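You operate a simulated robot arm through the tools that you are given. There is no shell and no other tool.

The job below is to be done with a simulated robot arm. You get a single attempt, and the scene is never put back.

Task
Draw the plug gauge, free the stem, ring its crack in white and stow it.
Fine: gauge onto the steel table, yellow clamp open, one ring on the neck, marker back in its pot, stem into the green drawer, drawer shut; the other stems stay. Drop and damage nothing, leave nothing switched on. Where these are worked on the way, their far stop is far enough and under half their travel is too little: green drawer.

The check looks at the end state, three seconds after you hand in, the way a careful person would. Anything else that was tipped, shoved, dropped, spilled or broken makes it a failure.

Robot
A 7-joint arm with a two-finger parallel gripper, fixed in place. Base frame: the origin is on the floor under the middle of its stand, x ahead of it, y to its left, z up; the work surface is at about z = 800. Readings come in mm, rad, newtons and seconds.
With the tool pointing down near the work surface it reaches from about 440 to 920 mm from the base axis. Its first joint turns from -2.496 to 2.496 rad. Payload 3 kg.
The tool frame sits at the grasp point between the pads (the TCP): z along the fingers, y along the line on which they close. The tips reach 30 mm beyond it. The gripper opens to 94 mm. The fingers are 28 mm wide and 10 mm thick; the gripper's body (50 by 96 mm) begins 55 mm behind the TCP.
Orientation is told as [roll, pitch, yaw] about the base's x, y, z axes, in that order, counted from this pose: with the fingers straight down and closing along the base's y, the tool's x points along the base's -x, its y along +y and its z along -z.

Tools
- The arm moves only by the tool send_rows. Its argument "moves" is a list of rows, each an object of numbers (a shift or turn left out is 0, a gripper value left out holds the last): "x", "y", "z": the shift along the tool's x, y, z in units of 50 mm (1.0 is 50 mm); "rx", "ry", "rz": the turn, a rotation vector about the tool's x, y, z in units of 5 degrees (1.0 is 5 degrees); "grip": the closure in counts, from 0 (fully open) to 255 (shut). In form: [{"x": .., "y": .., "z": .., "rx": .., "ry": .., "rz": .., "grip": ..}, ...]. A call has 1 to 20 rows; each row shifts and turns the commanded pose from where the row before left it, along the tool's axes as they then stand. A call with a number of a shift or a turn outside -1 to 1 is refused whole. Rows are played at 5 a second. More than 50 mm and 0.15 rad between two rows, or a gripper value outside its range, and nothing of the call is played. Where a pose cannot be reached the arm comes as near as it can. A force on the tool above 80 N (or 10 N above the force at the start of the call, whichever is more), or a blocked arm, ends the call early, and 0.2 s more pass. Each finger travels about 72 mm/s and halts on what it meets, pressing with about 34 N; the grip force reading is that of the motor and also rises with nothing between the fingers. The clock runs only during rows and for 0.2 s after the last one: add rows that do not move to give the fingers time. The reply holds the time, the measured pose of the TCP, the force on the tool along the base axes, the opening and the grip force, in the units named above and with some noise, with the torque about the TCP (base axes, N m) and any sound that the robot's microphone picked up.
- Cameras (640 x 400 px; columns grow to the right, rows downward): "scene" is fixed at [50.5, 501.1, 1416.7]; the picture's right is [-0.10, -0.99, 0.00], its down [-0.66, 0.07, -0.75] and it looks along [0.74, -0.08, -0.66] (base axes); focal length 214 px, centre (320, 200). "wrist" rides on the gripper at [76, 14, -103] in the tool frame; the picture's right is [-0.18, 0.98, 0.00], its down [-0.75, -0.14, -0.64] and it looks along [-0.63, -0.12, 0.77] (tool axes); focal length 243 px, centre (320, 200). There is no depth. A picture from a camera that has moved, and an enlarged one, comes with that camera's place and axes in the base frame and with its lens.
- camera(camera): a new picture of that camera. No time passes.
- zoom(camera, box): a new picture of the part [left, top, right, bottom] of that camera's present view, enlarged. No time passes.
- hand_in(): hands the job in; it is judged then, once.

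Places have to be worked out from the pictures, the camera data and where the tool is seen. Open the gripper and draw the arm clear of the work before you hand the job in, unless the task says otherwise.

The tools are called after "Emit:" as a command line: name --argument value ..., lists and objects as JSON in quotes. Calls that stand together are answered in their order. send_rows: Moves the arm, as the interface text tells. Its arguments: {"type":"object","properties":{"moves":{"type":"array","items":{"type":"object","properties":{"x":{"type":"number"},"y":{"type":"number"},"z":{"type":"number"},"rx":{"type":"number"},"ry":{"type":"number"},"rz":{"type":"number"},"grip":{"type":"number"}}}}},"required":["moves"]} The other tools are called the same way: camera (camera) takes a picture; zoom (camera, box) takes an enlarged picture of a part of a camera's view; hand_in () hands the job in.

At the start:

```text
time: 0.0
tcp_pos: [510.2, 190.7, 1281.4]
tcp_rot: [0.0, -0.001, 0.0]
force: [-0.6, 0.2, -0.2]
ft_torque: [0.0, 0.0, 0.03]
gripper_width: 93.7
grip_force: 0.0
```

scene: 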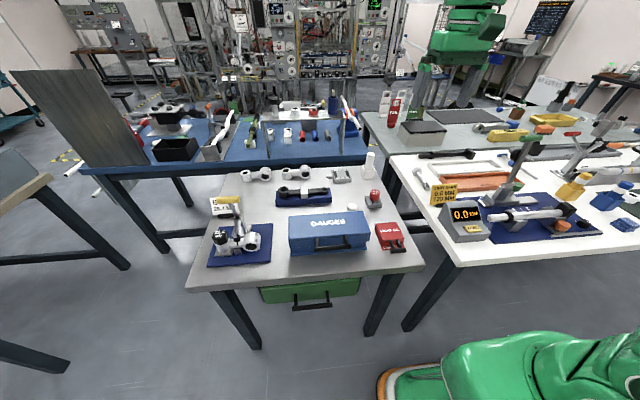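
wrist: 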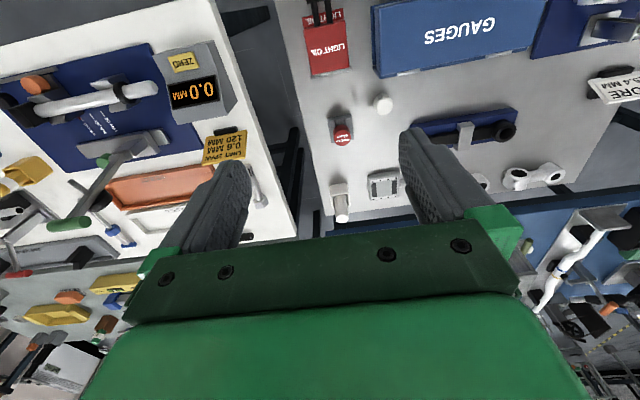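

I start by looking closely at the scene from the fixed camera to identify the things on the steel table.

Emit:
zoom --camera "scene" --box '[180, 150, 420, 310]'

Emit:
zoom --camera "scene" --box '[200, 190, 280, 270]'

Emit:
zoom --camera "scene" --box '[380, 130, 640, 270]'

Emit:
zoom --camera "wrist" --box '[290, 0, 640, 240]'

```text
2.50 times, centred on (300, 230) of scene
camera zoom: at [50.5, 501.1, 1416.7], right [-0.1, -0.99, 0.0], down [-0.66, 0.07, -0.75], along [0.74, -0.08, -0.66], focal length 536 px, centre (370, 125)
```

zoom: 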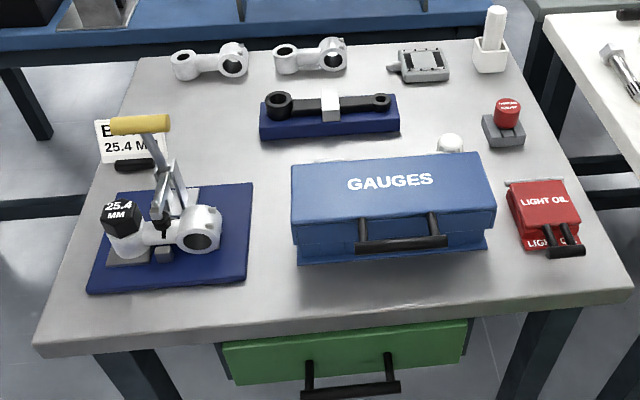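

```text
5.00 times, centred on (240, 230) of scene
camera zoom: at [50.5, 501.1, 1416.7], right [-0.1, -0.99, 0.0], down [-0.66, 0.07, -0.75], along [0.74, -0.08, -0.66], focal length 1072 px, centre (720, 50)
```

zoom: 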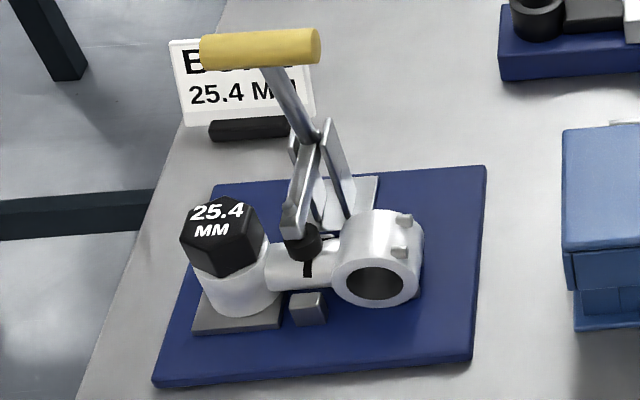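

```text
2.46 times, centred on (510, 200) of scene
camera zoom: at [50.5, 501.1, 1416.7], right [-0.1, -0.99, 0.0], down [-0.66, 0.07, -0.75], along [0.74, -0.08, -0.66], focal length 528 px, centre (-148, 200)
```

zoom: 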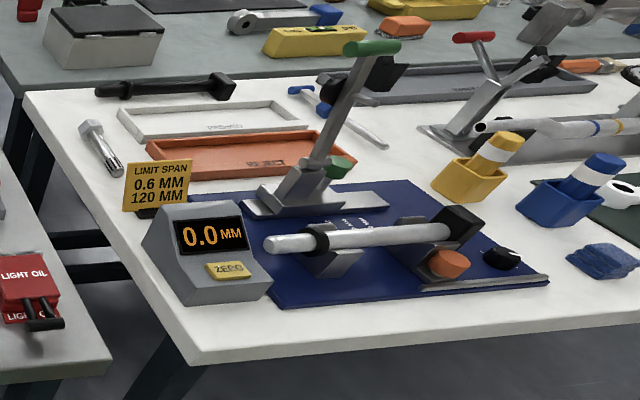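

```text
1.67 times, centred on (465, 120) of wrist
camera zoom: at [434.2, 204.7, 1385.2], right [0.18, 0.98, 0.0], down [0.75, -0.14, 0.64], along [0.63, -0.12, -0.77], focal length 404 px, centre (78, 333)
```

zoom: 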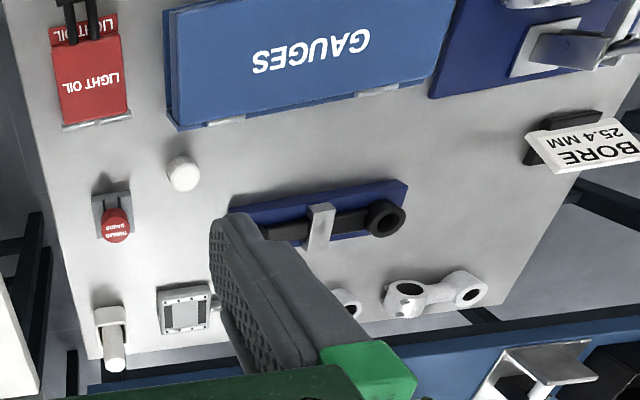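

The steel table carries the blue fixture with the stem, the black "25.4 MM" gauge, the yellow clamp, the white pot with the marker and the green drawer under its front edge. I zoom further for details of the clamp, neck, marker pot and drawer.

Emit:
zoom --camera "scene" --box '[214, 220, 264, 260]'

Emit:
zoom --camera "scene" --box '[345, 145, 395, 215]'

Emit:
zoom --camera "scene" --box '[250, 260, 370, 330]'

Emit:
zoom --camera "scene" --box '[230, 160, 350, 220]'

```text
10.00 times, centred on (239, 240) of scene
camera zoom: at [50.5, 501.1, 1416.7], right [-0.1, -0.99, 0.0], down [-0.66, 0.07, -0.75], along [0.74, -0.08, -0.66], focal length 2145 px, centre (1130, -200)
```

zoom: 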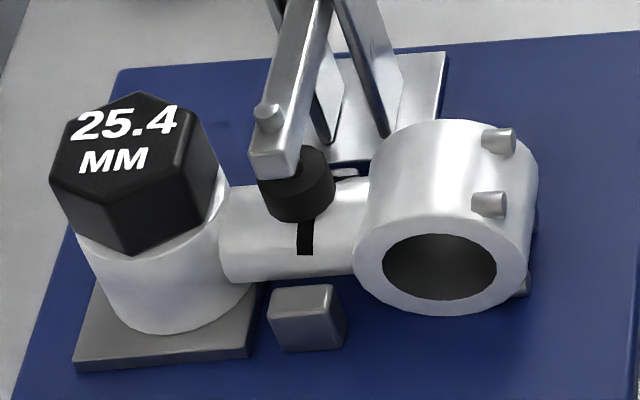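

```text
5.71 times, centred on (370, 180) of scene
camera zoom: at [50.5, 501.1, 1416.7], right [-0.1, -0.99, 0.0], down [-0.66, 0.07, -0.75], along [0.74, -0.08, -0.66], focal length 1226 px, centre (34, 314)
```

zoom: 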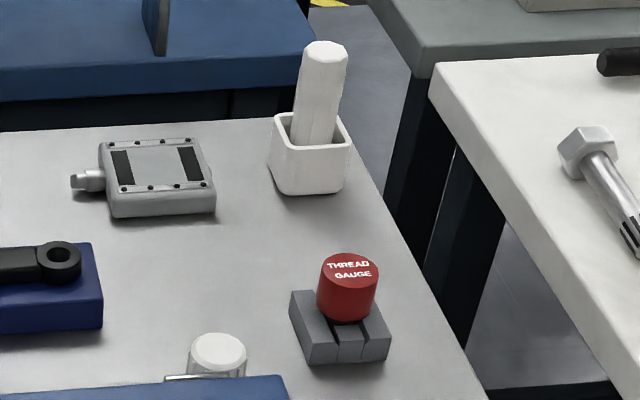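

```text
5.33 times, centred on (310, 295) of scene
camera zoom: at [50.5, 501.1, 1416.7], right [-0.1, -0.99, 0.0], down [-0.66, 0.07, -0.75], along [0.74, -0.08, -0.66], focal length 1144 px, centre (373, -307)
```

zoom: 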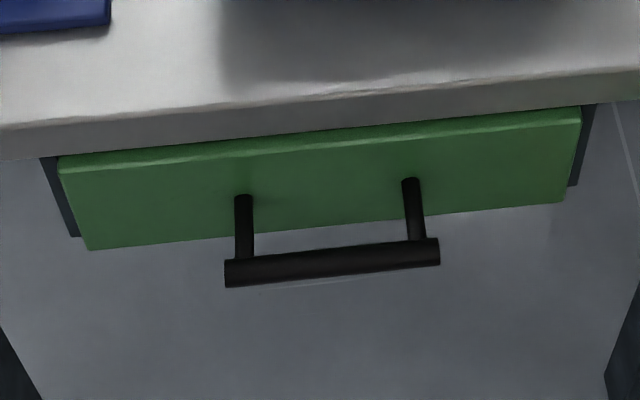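

```text
5.33 times, centred on (290, 190) of scene
camera zoom: at [50.5, 501.1, 1416.7], right [-0.1, -0.99, 0.0], down [-0.66, 0.07, -0.75], along [0.74, -0.08, -0.66], focal length 1144 px, centre (480, 253)
```

zoom: 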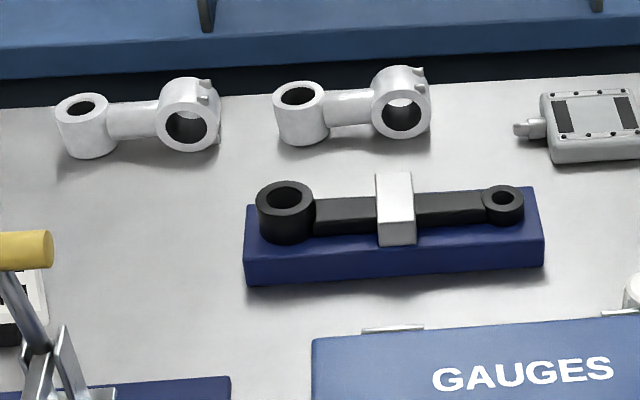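

The crack looks like the dark band on the neck right under the clamp foot. I move the hand over towards the fixture (to about x 380, y 700, z 1100), high above everything, to look with the wrist camera.

Emit:
send_rows --moves '[{"x": 0.2, "y": 0.785, "z": 0.277, "grip": 0}, {"x": 0.2, "y": 0.785, "z": 0.277}, {"x": 0.2, "y": 0.785, "z": 0.277}, {"x": 0.2, "y": 0.785, "z": 0.277}, {"x": 0.2, "y": 0.785, "z": 0.277}, {"x": 0.2, "y": 0.785, "z": 0.277}, {"x": 0.2, "y": 0.785, "z": 0.277}, {"x": 0.2, "y": 0.785, "z": 0.277}, {"x": 0.2, "y": 0.785, "z": 0.277}, {"x": 0.2, "y": 0.785, "z": 0.277}, {"x": 0.2, "y": 0.785, "z": 0.277}, {"x": 0.2, "y": 0.785, "z": 0.277}, {"x": 0.2, "y": 0.785, "z": 0.277}, {}, {}]'

Emit:
camera --camera "wrist"

Emit:
camera --camera "scene"

```text
time: 3.2
tcp_pos: [381.5, 700.0, 1102.6]
tcp_rot: [-0.001, 0.001, 0.0]
force: [-0.1, -0.2, 0.7]
ft_torque: [0.02, 0.06, -0.02]
gripper_width: 94.2
grip_force: 0.1
```

```text
taken
camera wrist: at [305.5, 714.1, 1206.0], right [0.18, 0.98, 0.0], down [0.75, -0.14, 0.64], along [0.63, -0.12, -0.77], focal length 243 px, centre (320, 200)
```

wrist: 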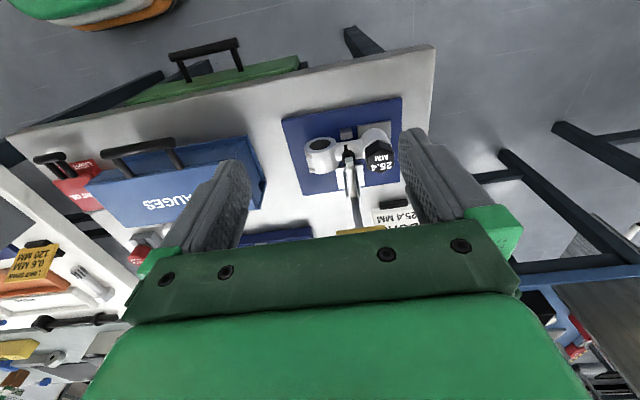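

```text
taken
```

scene: 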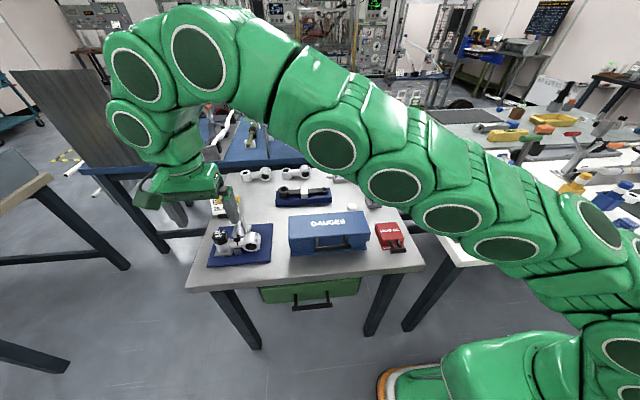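

The wrist camera sees the fixture between the fingers, so I enlarge that part.

Emit:
zoom --camera "wrist" --box '[270, 90, 430, 240]'

Emit:
zoom --camera "wrist" --box '[300, 110, 400, 180]'

Emit:
zoom --camera "wrist" --box '[0, 30, 300, 240]'

Emit:
zoom --camera "scene" --box '[195, 180, 285, 270]'

```text
2.67 times, centred on (350, 165) of wrist
camera zoom: at [305.5, 714.1, 1206.0], right [0.18, 0.98, 0.0], down [0.75, -0.14, 0.64], along [0.63, -0.12, -0.77], focal length 647 px, centre (240, 293)
```

zoom: 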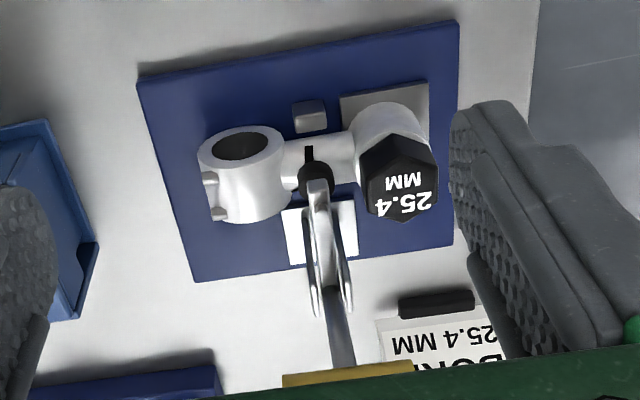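

```text
5.71 times, centred on (350, 145) of wrist
camera zoom: at [305.5, 714.1, 1206.0], right [0.18, 0.98, 0.0], down [0.75, -0.14, 0.64], along [0.63, -0.12, -0.77], focal length 1386 px, centre (149, 514)
```

zoom: 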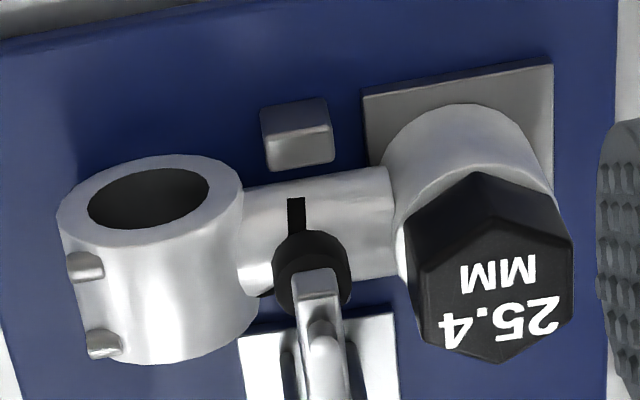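

```text
1.90 times, centred on (150, 135) of wrist
camera zoom: at [305.5, 714.1, 1206.0], right [0.18, 0.98, 0.0], down [0.75, -0.14, 0.64], along [0.63, -0.12, -0.77], focal length 462 px, centre (644, 324)
```

zoom: 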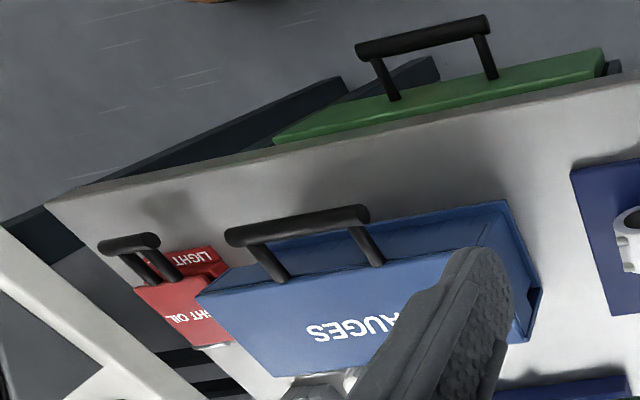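

```text
4.44 times, centred on (240, 225) of scene
camera zoom: at [50.5, 501.1, 1416.7], right [-0.1, -0.99, 0.0], down [-0.66, 0.07, -0.75], along [0.74, -0.08, -0.66], focal length 953 px, centre (676, 89)
```

zoom: 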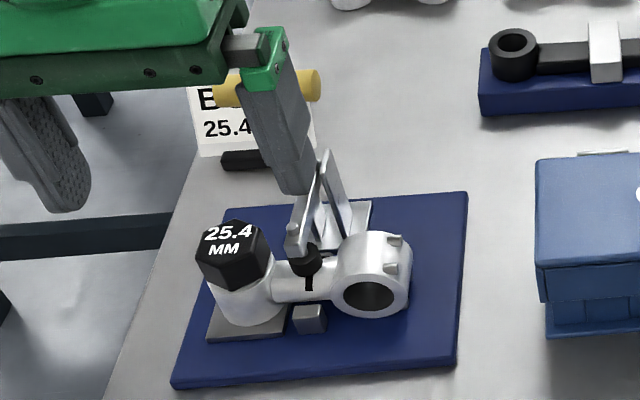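

From the two views I estimate the gauge head top near (490, 760, 918) and the clamp's yellow handle near (552, 722, 990), leaning towards the stem. I move closer (about x 390, y 715, z 1010) for a better look, still well in front of the handle and above the stem.

Emit:
send_rows --moves '[{"x": -0.1, "y": 0.15, "z": 0.6}, {"x": -0.1, "y": 0.15, "z": 0.6}, {"z": 0.6}, {}, {}]'

Emit:
camera --camera "wrist"

Emit:
zoom --camera "wrist" --box '[240, 90, 400, 240]'

```text
time: 4.4
tcp_pos: [390.2, 713.5, 1013.7]
tcp_rot: [-0.001, 0.0, 0.0]
force: [0.5, 0.5, 0.3]
ft_torque: [0.02, -0.01, -0.01]
gripper_width: 94.0
grip_force: 0.2
```

```text
taken
camera wrist: at [312.6, 728.0, 1117.6], right [0.18, 0.98, 0.0], down [0.75, -0.14, 0.64], along [0.63, -0.12, -0.77], focal length 243 px, centre (320, 200)
```

wrist: 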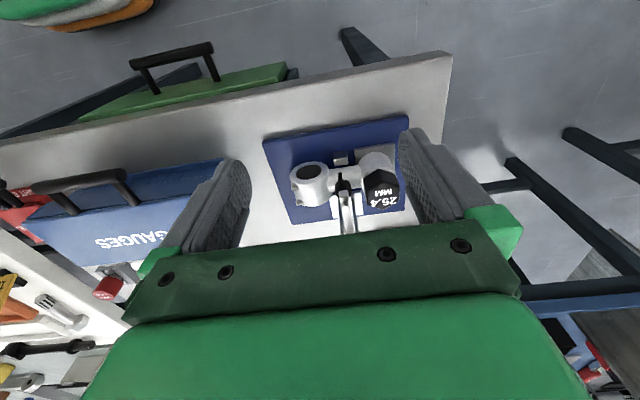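

```text
2.67 times, centred on (320, 165) of wrist
camera zoom: at [312.6, 728.0, 1117.6], right [0.18, 0.98, 0.0], down [0.75, -0.14, 0.64], along [0.63, -0.12, -0.77], focal length 647 px, centre (320, 293)
```

zoom: 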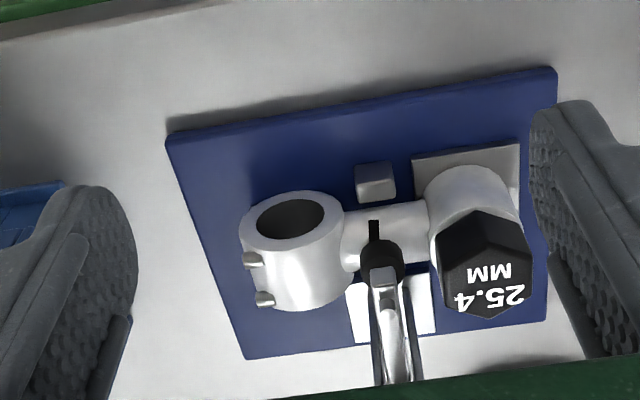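

I enlarge the gauge head and the neck further to locate them and read the head's flats.

Emit:
zoom --camera "wrist" --box '[335, 135, 415, 215]'

Emit:
zoom --camera "wrist" --box '[290, 140, 370, 220]'

Emit:
zoom --camera "scene" --box '[195, 180, 285, 270]'

```text
5.00 times, centred on (375, 175) of wrist
camera zoom: at [312.6, 728.0, 1117.6], right [0.18, 0.98, 0.0], down [0.75, -0.14, 0.64], along [0.63, -0.12, -0.77], focal length 1213 px, centre (45, 325)
```

zoom: 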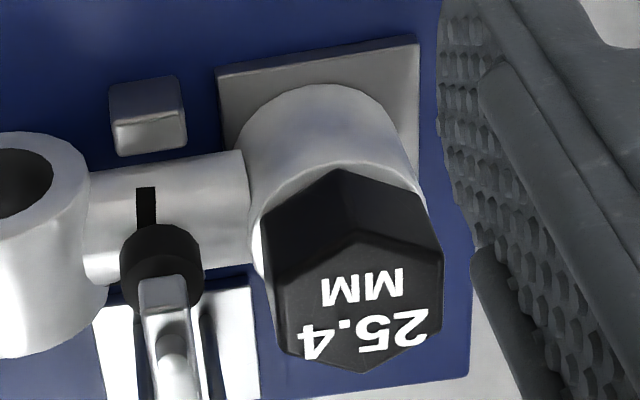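

```text
5.00 times, centred on (330, 180) of wrist
camera zoom: at [312.6, 728.0, 1117.6], right [0.18, 0.98, 0.0], down [0.75, -0.14, 0.64], along [0.63, -0.12, -0.77], focal length 1213 px, centre (270, 300)
```

zoom: 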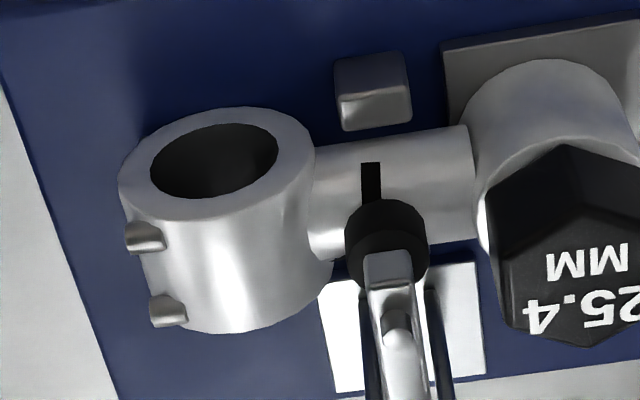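

```text
4.44 times, centred on (240, 225) of scene
camera zoom: at [50.5, 501.1, 1416.7], right [-0.1, -0.99, 0.0], down [-0.66, 0.07, -0.75], along [0.74, -0.08, -0.66], focal length 953 px, centre (676, 89)
```

zoom: 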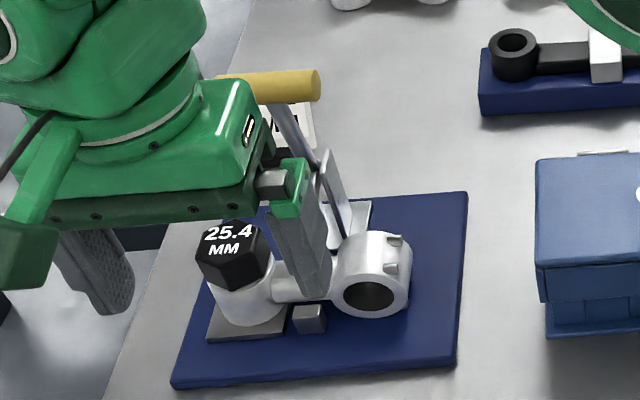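

The head's flats face ±y and its top is near (508, 770, 890), head bottom about 868; reach is tight and the handle stands close behind. I tilt the hand 20° about its y (leaning back towards the robot, pads stay parallel to the flats), then move to about (480, 770, 960) to look again.

Emit:
send_rows --moves '[{"ry": -1}, {"ry": -1}, {"ry": -1}, {"ry": -1}, {"x": -0.44, "y": 0.377, "z": 0.54}, {"x": -0.44, "y": 0.377, "z": 0.54}, {"x": -0.44, "y": 0.377, "z": 0.54}, {}, {}]'

Emit:
camera --camera "wrist"

Emit:
camera --camera "scene"

```text
time: 6.4
tcp_pos: [478.6, 770.8, 956.3]
tcp_rot: [0.0, -0.348, 0.0]
force: [-0.1, 0.0, -0.6]
ft_torque: [0.0, -0.03, 0.01]
gripper_width: 94.0
grip_force: 0.2
```

```text
taken
camera wrist: at [370.8, 783.4, 1028.0], right [0.17, 0.98, 0.06], down [0.49, -0.14, 0.86], along [0.86, -0.12, -0.5], focal length 243 px, centre (320, 200)
```

wrist: 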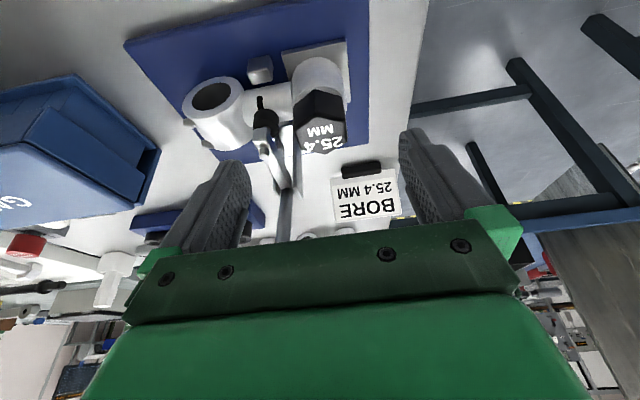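

```text
taken
```

scene: 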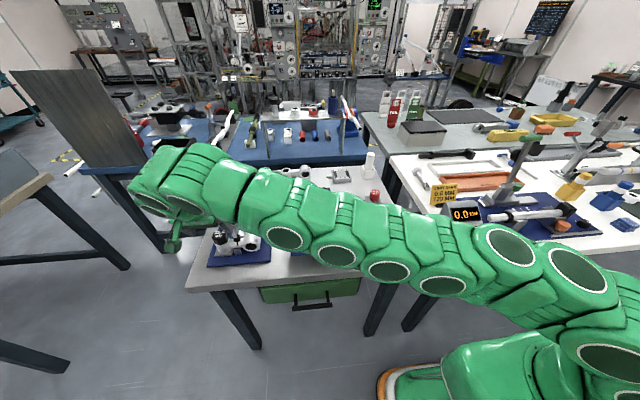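

The arm reaches there. I enlarge the wrist view to measure the head relative to the fingers.

Emit:
zoom --camera "wrist" --box '[240, 40, 400, 190]'

Emit:
zoom --camera "wrist" --box '[280, 60, 360, 160]'

Emit:
zoom --camera "scene" --box '[160, 190, 280, 280]'

```text
2.67 times, centred on (320, 115) of wrist
camera zoom: at [370.8, 783.4, 1028.0], right [0.17, 0.98, 0.06], down [0.49, -0.14, 0.86], along [0.86, -0.12, -0.5], focal length 647 px, centre (320, 427)
```

zoom: 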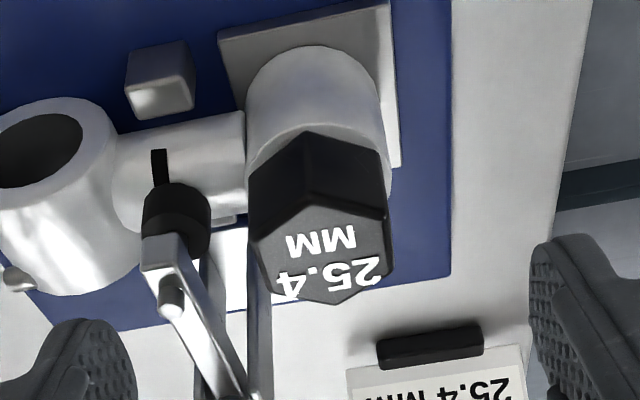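

```text
4.00 times, centred on (320, 110) of wrist
camera zoom: at [370.8, 783.4, 1028.0], right [0.17, 0.98, 0.06], down [0.49, -0.14, 0.86], along [0.86, -0.12, -0.5], focal length 970 px, centre (320, 560)
```

zoom: 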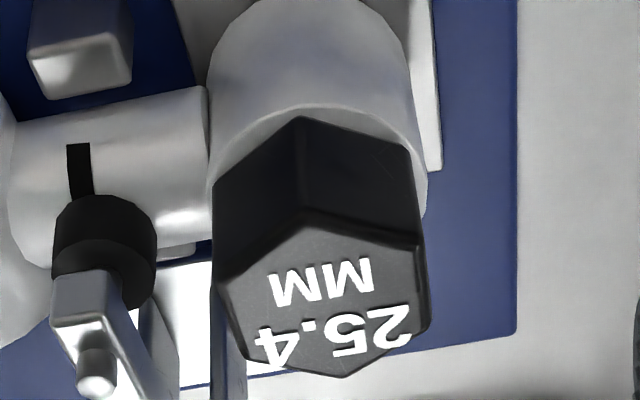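

```text
4.44 times, centred on (220, 235) of scene
camera zoom: at [50.5, 501.1, 1416.7], right [-0.1, -0.99, 0.0], down [-0.66, 0.07, -0.75], along [0.74, -0.08, -0.66], focal length 953 px, centre (764, 44)
```

zoom: 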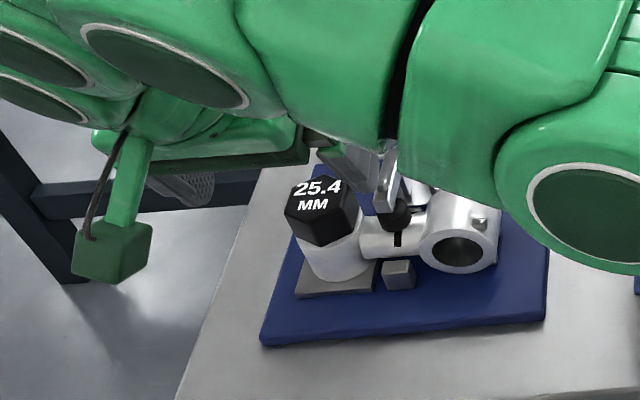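

The head top centre triangulates to (510, 769.4, 886), 41 mm across flats, head bottom about z 861, with the clamp foot at y ≈ 720 close by. I narrow the fingers to about 56 mm so the left finger fits between clamp arm and head, and line up along the tool axis 25 mm above the grasp.

Emit:
send_rows --moves '[{"grip": 103}, {}, {}, {"x": -0.05, "y": -0.026, "z": 0.237}, {"z": 0.25}, {"z": 0.25}, {}, {}]'

Emit:
camera --camera "wrist"

Emit:
zoom --camera "wrist" --box '[220, 60, 420, 190]'

Emit:
zoom --camera "scene" --box '[190, 200, 280, 270]'

```text
time: 8.2
tcp_pos: [496.0, 769.7, 923.2]
tcp_rot: [0.0, -0.349, -0.002]
force: [-0.5, -0.4, -1.0]
ft_torque: [0.03, 0.01, 0.0]
gripper_width: 55.8
grip_force: 0.0
```

```text
taken
camera wrist: at [387.7, 783.7, 994.6], right [0.17, 0.98, 0.06], down [0.49, -0.14, 0.86], along [0.86, -0.12, -0.5], focal length 243 px, centre (320, 200)
```

wrist: 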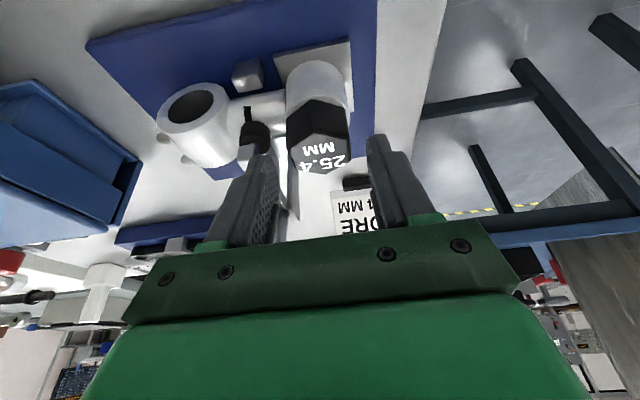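

```text
3.08 times, centred on (320, 125) of wrist
camera zoom: at [387.7, 783.7, 994.6], right [0.17, 0.98, 0.06], down [0.49, -0.14, 0.86], along [0.86, -0.12, -0.5], focal length 746 px, centre (320, 431)
```

zoom: 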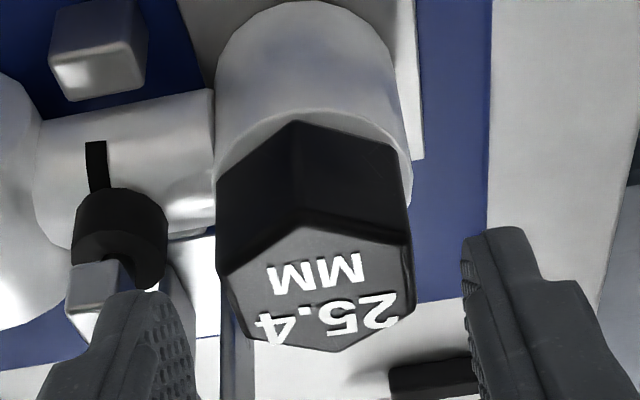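

```text
5.71 times, centred on (235, 235) of scene
camera zoom: at [50.5, 501.1, 1416.7], right [-0.1, -0.99, 0.0], down [-0.66, 0.07, -0.75], along [0.74, -0.08, -0.66], focal length 1226 px, centre (806, 0)
```

zoom: 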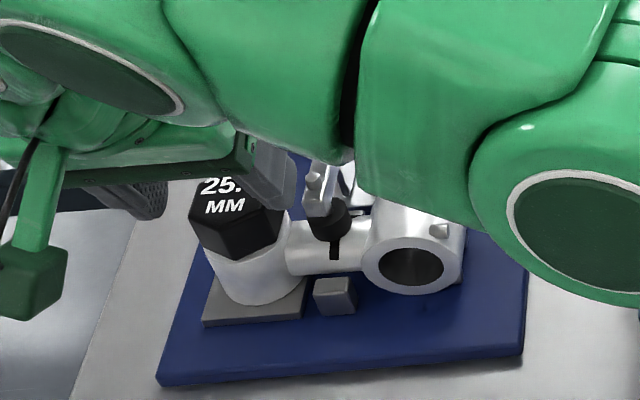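

Fingers straddle the head symmetrically with the left one between head and clamp arm. I go down the remaining 25 mm along the tool axis and close on the flats.

Emit:
send_rows --moves '[{"z": 0.17}, {"z": 0.17}, {"z": 0.17}, {}, {"grip": 255}, {}, {}, {}]'

Emit:
zoom --camera "wrist" --box '[220, 60, 420, 190]'

Emit:
zoom --camera "scene" --box '[190, 200, 280, 270]'

```text
time: 10.0
tcp_pos: [504.0, 771.2, 899.4]
tcp_rot: [-0.001, -0.35, 0.0]
force: [-0.7, 0.2, 0.0]
ft_torque: [0.04, 0.01, -0.02]
gripper_width: 39.7
grip_force: 34.1
```

```text
3.08 times, centred on (320, 125) of wrist
camera zoom: at [397.4, 785.2, 971.2], right [0.17, 0.98, 0.06], down [0.49, -0.14, 0.86], along [0.86, -0.12, -0.5], focal length 746 px, centre (320, 431)
```

zoom: 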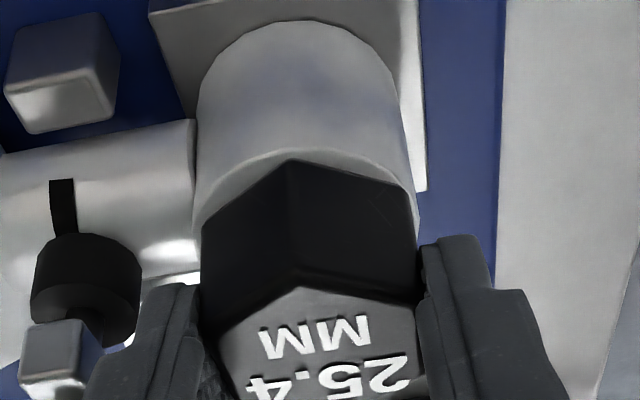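

```text
5.71 times, centred on (235, 235) of scene
camera zoom: at [50.5, 501.1, 1416.7], right [-0.1, -0.99, 0.0], down [-0.66, 0.07, -0.75], along [0.74, -0.08, -0.66], focal length 1226 px, centre (806, 0)
```

zoom: 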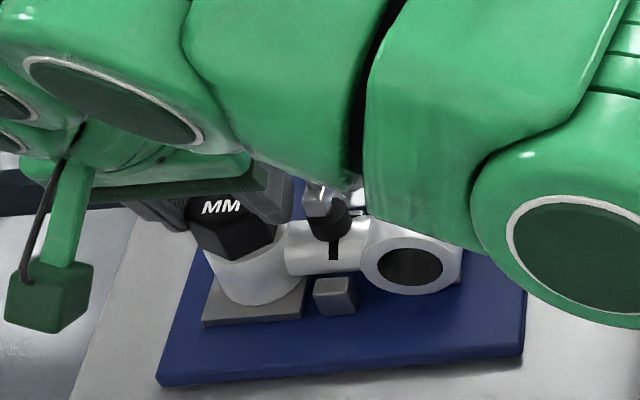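

The head is gripped (39.7 mm, 34 N) with no side force. I draw the gauge straight up in small steps and watch the force.

Emit:
send_rows --moves '[{"x": -0.068, "z": -0.188}, {"x": -0.068, "z": -0.188}, {"x": -0.068, "z": -0.188}, {"x": -0.068, "z": -0.188}, {}]'

Emit:
camera --camera "wrist"

Emit:
zoom --camera "scene" --box '[190, 180, 280, 270]'

```text
time: 11.2
tcp_pos: [504.9, 770.4, 939.9]
tcp_rot: [-0.001, -0.349, 0.001]
force: [-0.1, 0.1, -1.1]
ft_torque: [0.0, 0.01, 0.01]
gripper_width: 39.8
grip_force: 34.0
```

```text
taken
camera wrist: at [397.2, 784.5, 1011.7], right [0.17, 0.98, 0.06], down [0.49, -0.14, 0.86], along [0.85, -0.12, -0.51], focal length 243 px, centre (320, 200)
```

wrist: 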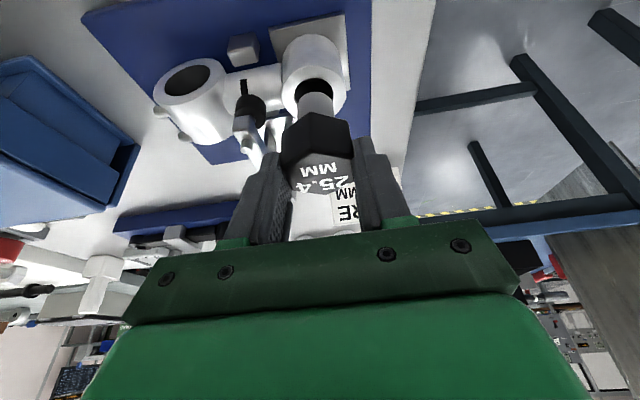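

```text
4.44 times, centred on (235, 225) of scene
camera zoom: at [50.5, 501.1, 1416.7], right [-0.1, -0.99, 0.0], down [-0.66, 0.07, -0.75], along [0.74, -0.08, -0.66], focal length 953 px, centre (698, 89)
```

zoom: 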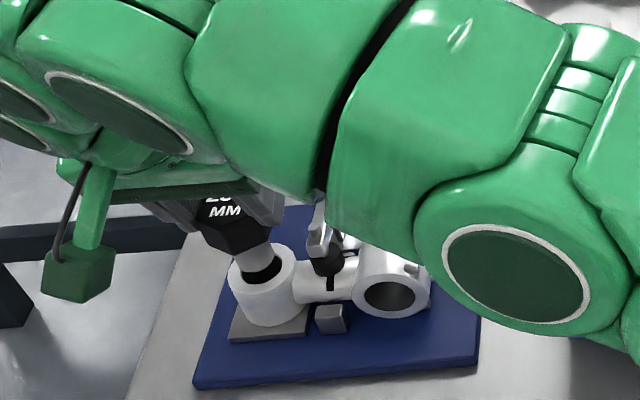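

The plug is coming out cleanly with almost no force. I lift another 60 mm to clear the bore.

Emit:
send_rows --moves '[{"x": -0.102, "z": -0.282}, {"x": -0.102, "z": -0.282}, {"x": -0.102, "z": -0.282}, {"x": -0.102, "z": -0.282}, {}]'

Emit:
camera --camera "wrist"

Emit:
zoom --camera "wrist" --box '[220, 40, 420, 200]'

Emit:
camera --camera "scene"

```text
time: 12.4
tcp_pos: [499.2, 765.7, 996.3]
tcp_rot: [0.0, -0.349, -0.001]
force: [-0.4, -0.6, -0.3]
ft_torque: [0.0, -0.01, -0.03]
gripper_width: 40.1
grip_force: 35.0
out of reach, approached as far as the arm can: row 3, 4
```

```text
taken
camera wrist: at [392.2, 779.3, 1067.2], right [0.17, 0.98, 0.06], down [0.49, -0.14, 0.86], along [0.85, -0.12, -0.51], focal length 243 px, centre (320, 200)
```

wrist: 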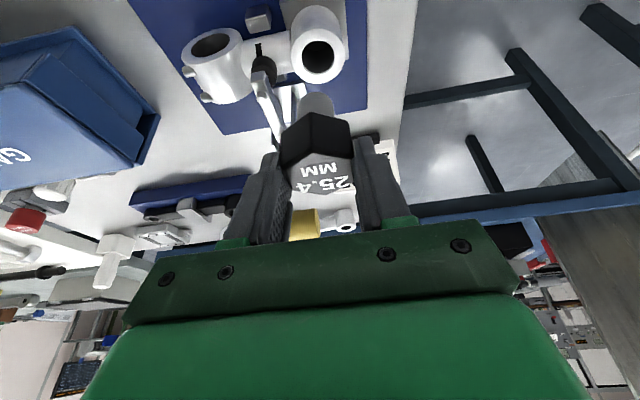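

```text
2.50 times, centred on (320, 120) of wrist
camera zoom: at [392.2, 779.3, 1067.2], right [0.17, 0.98, 0.06], down [0.49, -0.14, 0.86], along [0.85, -0.12, -0.51], focal length 606 px, centre (320, 400)
```

zoom: 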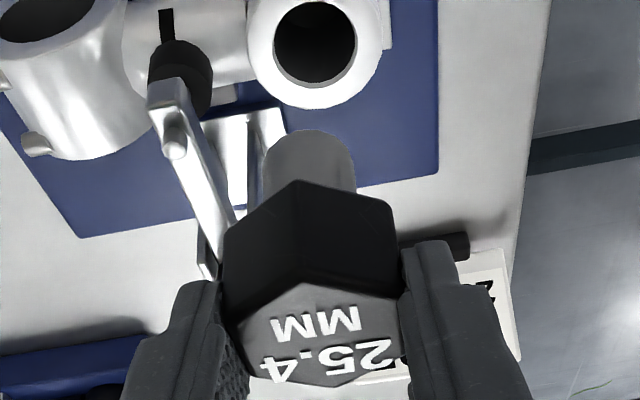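

```text
taken
```

scene: 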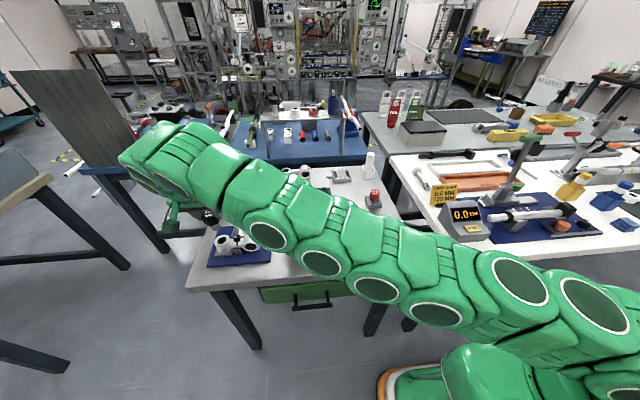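

The gauge is fully out (plug about 31 mm long, plug bottom near z 927). I carry it first back towards the robot and then to lower y, staying in front of the clamp handle.

Emit:
send_rows --moves '[{"x": 0.264, "y": -0.507, "z": -0.053}, {"x": 0.264, "y": -0.507, "z": -0.053}, {"x": 0.264, "y": -0.507, "z": -0.053}, {"y": -0.667}, {"y": -0.667}, {"y": -0.667}, {}]'

Emit:
camera --camera "wrist"

Emit:
camera --camera "scene"

```text
time: 14.0
tcp_pos: [461.2, 588.1, 989.8]
tcp_rot: [0.0, -0.349, 0.0]
force: [0.6, 0.4, -1.5]
ft_torque: [0.0, 0.02, 0.01]
gripper_width: 39.9
grip_force: 33.9
```

```text
taken
camera wrist: at [353.3, 601.5, 1061.1], right [0.17, 0.98, 0.06], down [0.49, -0.14, 0.86], along [0.86, -0.12, -0.5], focal length 243 px, centre (320, 200)
```

wrist: 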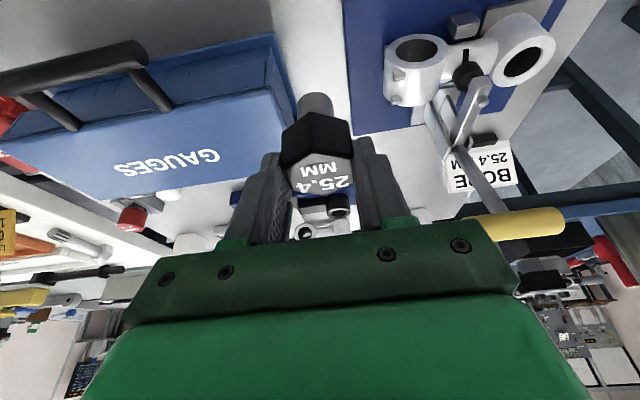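

```text
taken
```

scene: 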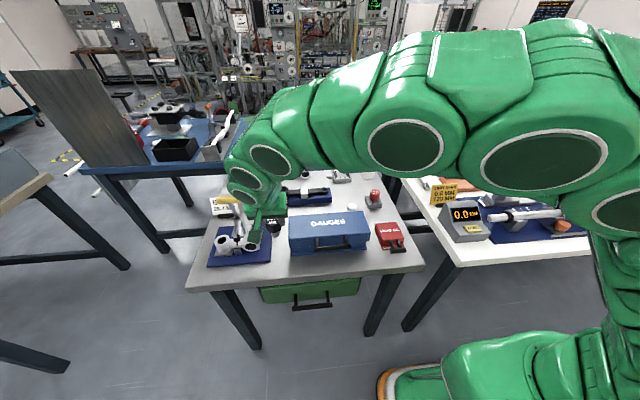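

Gauge still held firmly. I zoom to check the box's edge and the free area behind it before moving on.

Emit:
zoom --camera "wrist" --box '[120, 20, 520, 250]'

Emit:
zoom --camera "scene" --box '[200, 160, 400, 280]'

```text
1.60 times, centred on (320, 135) of wrist
camera zoom: at [353.3, 601.5, 1061.1], right [0.17, 0.98, 0.06], down [0.49, -0.14, 0.86], along [0.86, -0.12, -0.5], focal length 388 px, centre (320, 304)
```

zoom: 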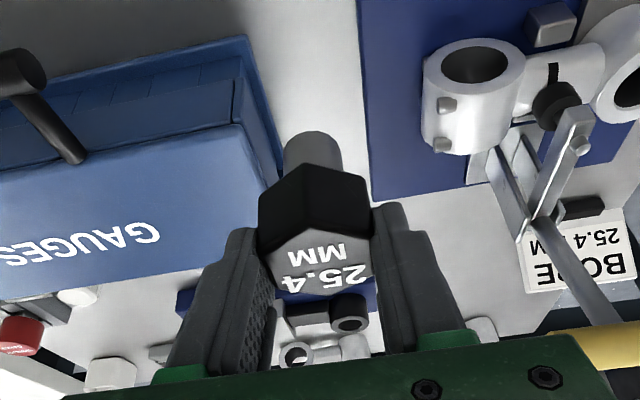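

```text
3.20 times, centred on (300, 220) of scene
camera zoom: at [50.5, 501.1, 1416.7], right [-0.1, -0.99, 0.0], down [-0.66, 0.07, -0.75], along [0.74, -0.08, -0.66], focal length 686 px, centre (384, 136)
```

zoom: 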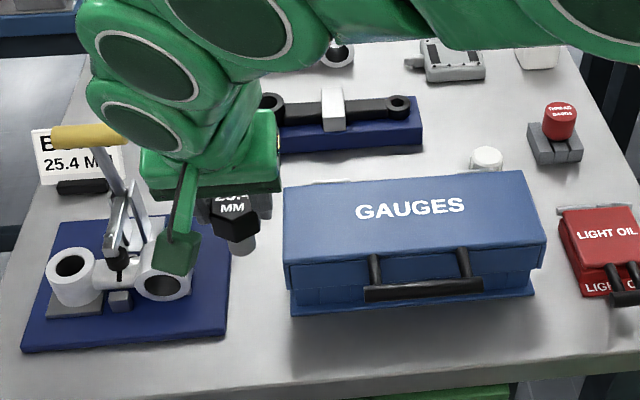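

The box top is near z 880 (x 474–585, y up to 555), so the open area behind it near (650, 597) is free. I carry the gauge there at height.

Emit:
send_rows --moves '[{"x": -0.685, "y": 0.036, "z": 0.27}, {"x": -0.685, "y": 0.036, "z": 0.27}, {"x": -0.685, "y": 0.036, "z": 0.27}, {"x": -0.685, "y": 0.036, "z": 0.27}, {"x": -0.685, "y": 0.036, "z": 0.27}, {}, {}]'

Emit:
camera --camera "wrist"

Emit:
zoom --camera "scene" --box '[200, 150, 360, 280]'

```text
time: 15.6
tcp_pos: [641.3, 599.5, 985.7]
tcp_rot: [0.0, -0.349, 0.0]
force: [-0.3, -0.2, -1.4]
ft_torque: [0.01, -0.02, -0.03]
gripper_width: 39.9
grip_force: 34.0
```

```text
taken
camera wrist: at [535.2, 612.4, 1056.5], right [0.17, 0.98, 0.06], down [0.49, -0.14, 0.86], along [0.85, -0.12, -0.51], focal length 243 px, centre (320, 200)
```

wrist: 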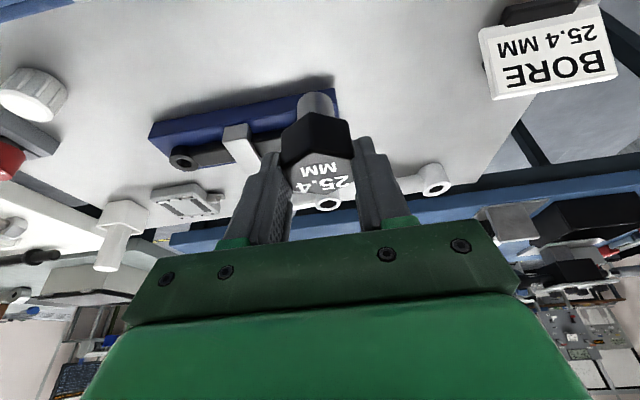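

```text
3.08 times, centred on (280, 215) of scene
camera zoom: at [50.5, 501.1, 1416.7], right [-0.1, -0.99, 0.0], down [-0.66, 0.07, -0.75], along [0.74, -0.08, -0.66], focal length 660 px, centre (443, 154)
```

zoom: 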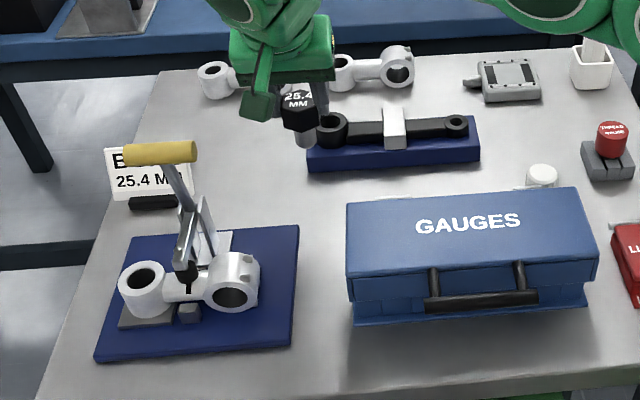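

The gauge is above clear table (the blue block starts about 40 mm further). I lower to about 15 mm above expected contact.

Emit:
send_rows --moves '[{"x": 0.1364, "z": 0.376}, {"x": 0.1364, "z": 0.376}, {"x": 0.1364, "z": 0.376}, {"x": 0.1364, "z": 0.376}, {"x": 0.1364, "z": 0.376}, {}, {}]'

Emit:
zoom --camera "scene" --box '[250, 170, 310, 210]'

Emit:
camera --camera "wrist"

```text
time: 17.2
tcp_pos: [641.8, 596.7, 887.7]
tcp_rot: [0.0, -0.348, 0.0]
force: [-0.2, 0.5, -1.3]
ft_torque: [-0.01, 0.0, 0.03]
gripper_width: 39.8
grip_force: 34.1
```

```text
10.00 times, centred on (280, 190) of scene
camera zoom: at [50.5, 501.1, 1416.7], right [-0.1, -0.99, 0.0], down [-0.66, 0.07, -0.75], along [0.74, -0.08, -0.66], focal length 2145 px, centre (720, 300)
```

zoom: 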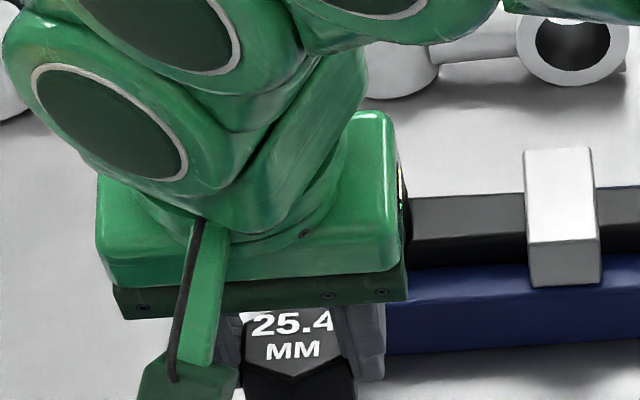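

```text
taken
camera wrist: at [535.1, 610.7, 958.4], right [0.17, 0.98, 0.06], down [0.49, -0.14, 0.86], along [0.86, -0.12, -0.5], focal length 243 px, centre (320, 200)
```

wrist: 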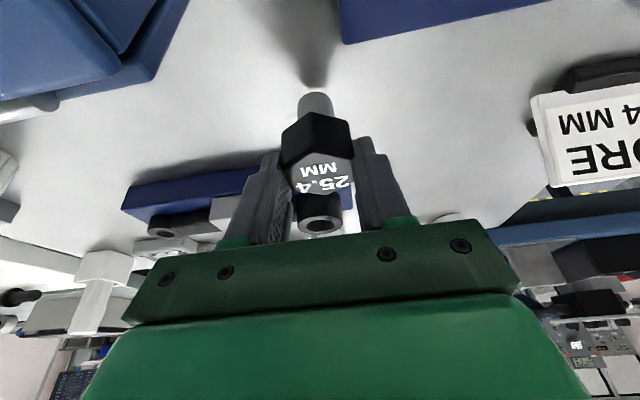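

About 15–18 mm remain to the table. I go down 10 mm, then feel for contact with small steps.

Emit:
send_rows --moves '[{"x": 0.0205, "z": 0.0564}, {"x": 0.0205, "z": 0.0564}, {"x": 0.0205, "z": 0.0564}, {"x": 0.01, "z": 0.019}, {}]'

Emit:
zoom --camera "wrist" --box '[250, 60, 390, 160]'

Emit:
zoom --camera "scene" --box '[260, 180, 320, 220]'

```text
time: 18.4
tcp_pos: [643.7, 596.6, 875.8]
tcp_rot: [0.001, -0.349, 0.0]
force: [0.3, 0.7, -1.0]
ft_torque: [-0.01, -0.02, 0.01]
gripper_width: 39.9
grip_force: 34.0
```

```text
4.00 times, centred on (320, 110) of wrist
camera zoom: at [536.3, 611.1, 946.9], right [0.17, 0.98, 0.06], down [0.49, -0.14, 0.86], along [0.86, -0.12, -0.5], focal length 970 px, centre (320, 560)
```

zoom: 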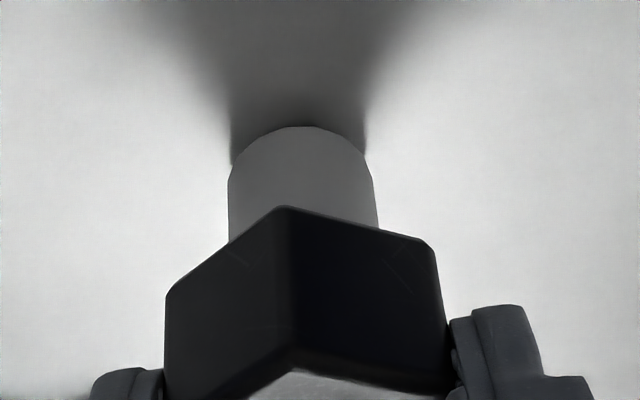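

```text
10.00 times, centred on (290, 200) of scene
camera zoom: at [50.5, 501.1, 1416.7], right [-0.1, -0.99, 0.0], down [-0.66, 0.07, -0.75], along [0.74, -0.08, -0.66], focal length 2145 px, centre (620, 200)
```

zoom: 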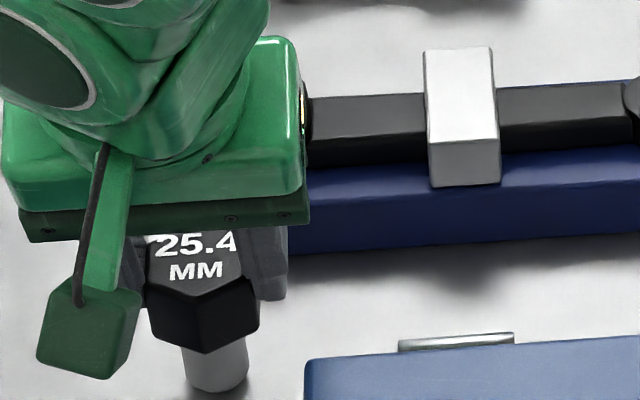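

The plug bottom now appears about 4 mm above the table. I step down gently.

Emit:
send_rows --moves '[{"x": 0.0102, "z": 0.0282}, {"x": 0.0102, "z": 0.0282}, {}]'

```text
time: 19.2
tcp_pos: [642.9, 597.4, 874.9]
tcp_rot: [0.002, -0.35, 0.0]
force: [-2.9, -2.6, 23.8]
ft_torque: [-0.19, 0.1, 0.0]
gripper_width: 39.9
grip_force: 33.7
```

Contact with the table (24 N). I back off by about 1.5 mm to relax the force, then check before opening.

Emit:
send_rows --moves '[{"x": -0.0102, "z": -0.0282}, {}]'

Emit:
zoom --camera "wrist" --box '[250, 60, 390, 160]'

```text
time: 19.8
tcp_pos: [643.9, 596.3, 874.3]
tcp_rot: [0.002, -0.351, -0.001]
force: [4.9, 5.0, 19.7]
ft_torque: [0.39, -0.53, 0.05]
gripper_width: 39.7
grip_force: 33.8
```

```text
4.00 times, centred on (320, 110) of wrist
camera zoom: at [535.8, 610.9, 945.8], right [0.17, 0.98, 0.06], down [0.49, -0.14, 0.86], along [0.86, -0.12, -0.5], focal length 970 px, centre (320, 560)
```

zoom: 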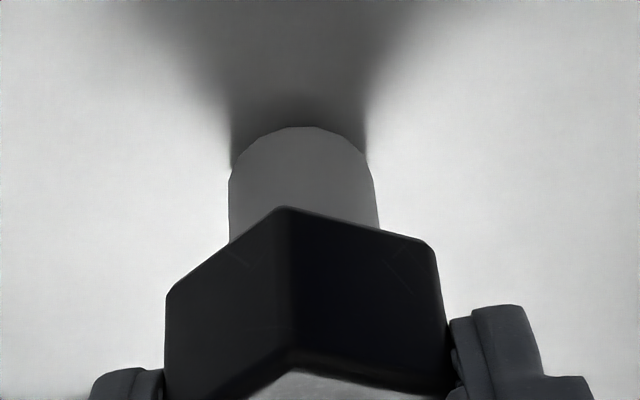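

Still 20 N; I back off a bit more.

Emit:
send_rows --moves '[{"x": -0.0068, "z": -0.0188}, {}, {}]'

```text
time: 20.6
tcp_pos: [642.1, 597.1, 874.6]
tcp_rot: [0.0, -0.349, -0.001]
force: [4.6, 1.6, 12.7]
ft_torque: [0.08, -0.31, 0.01]
gripper_width: 39.8
grip_force: 34.4
```

Emit:
send_rows --moves '[{"x": -0.0068, "z": -0.0188}, {}, {}]'

```text
time: 21.4
tcp_pos: [643.3, 597.4, 876.2]
tcp_rot: [0.001, -0.349, 0.0]
force: [0.8, 0.8, -0.5]
ft_torque: [0.02, 0.0, 0.0]
gripper_width: 39.5
grip_force: 34.6
```

The force is gone, so it is just at the table. I settle it half a millimetre and open the fingers slightly.

Emit:
send_rows --moves '[{"x": 0.0034, "z": 0.0094}, {}, {"grip": 130}, {"grip": 105}, {}]'

Emit:
zoom --camera "wrist" --box '[220, 60, 420, 190]'

Emit:
zoom --camera "scene" --box '[260, 180, 320, 220]'

```text
time: 22.6
tcp_pos: [644.3, 596.2, 875.3]
tcp_rot: [0.0, -0.349, -0.002]
force: [0.4, -0.4, -0.1]
ft_torque: [-0.05, 0.03, 0.0]
gripper_width: 55.4
grip_force: 0.1
```

```text
3.08 times, centred on (320, 125) of wrist
camera zoom: at [536.1, 610.7, 946.5], right [0.17, 0.98, 0.06], down [0.49, -0.14, 0.86], along [0.86, -0.12, -0.5], focal length 746 px, centre (320, 431)
```

zoom: 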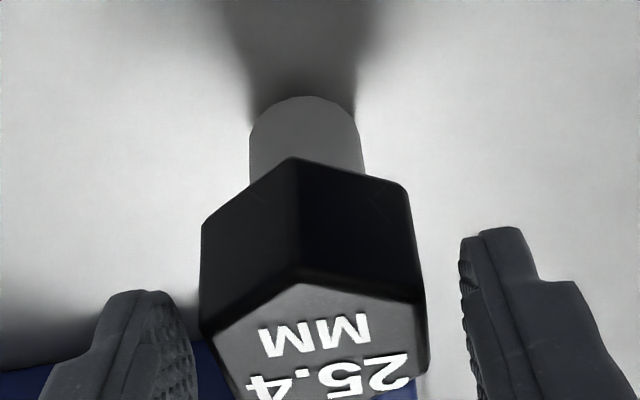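

```text
10.00 times, centred on (290, 200) of scene
camera zoom: at [50.5, 501.1, 1416.7], right [-0.1, -0.99, 0.0], down [-0.66, 0.07, -0.75], along [0.74, -0.08, -0.66], focal length 2145 px, centre (620, 200)
```

zoom: 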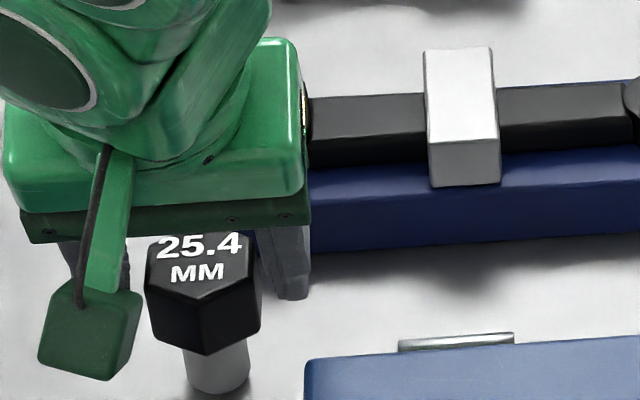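

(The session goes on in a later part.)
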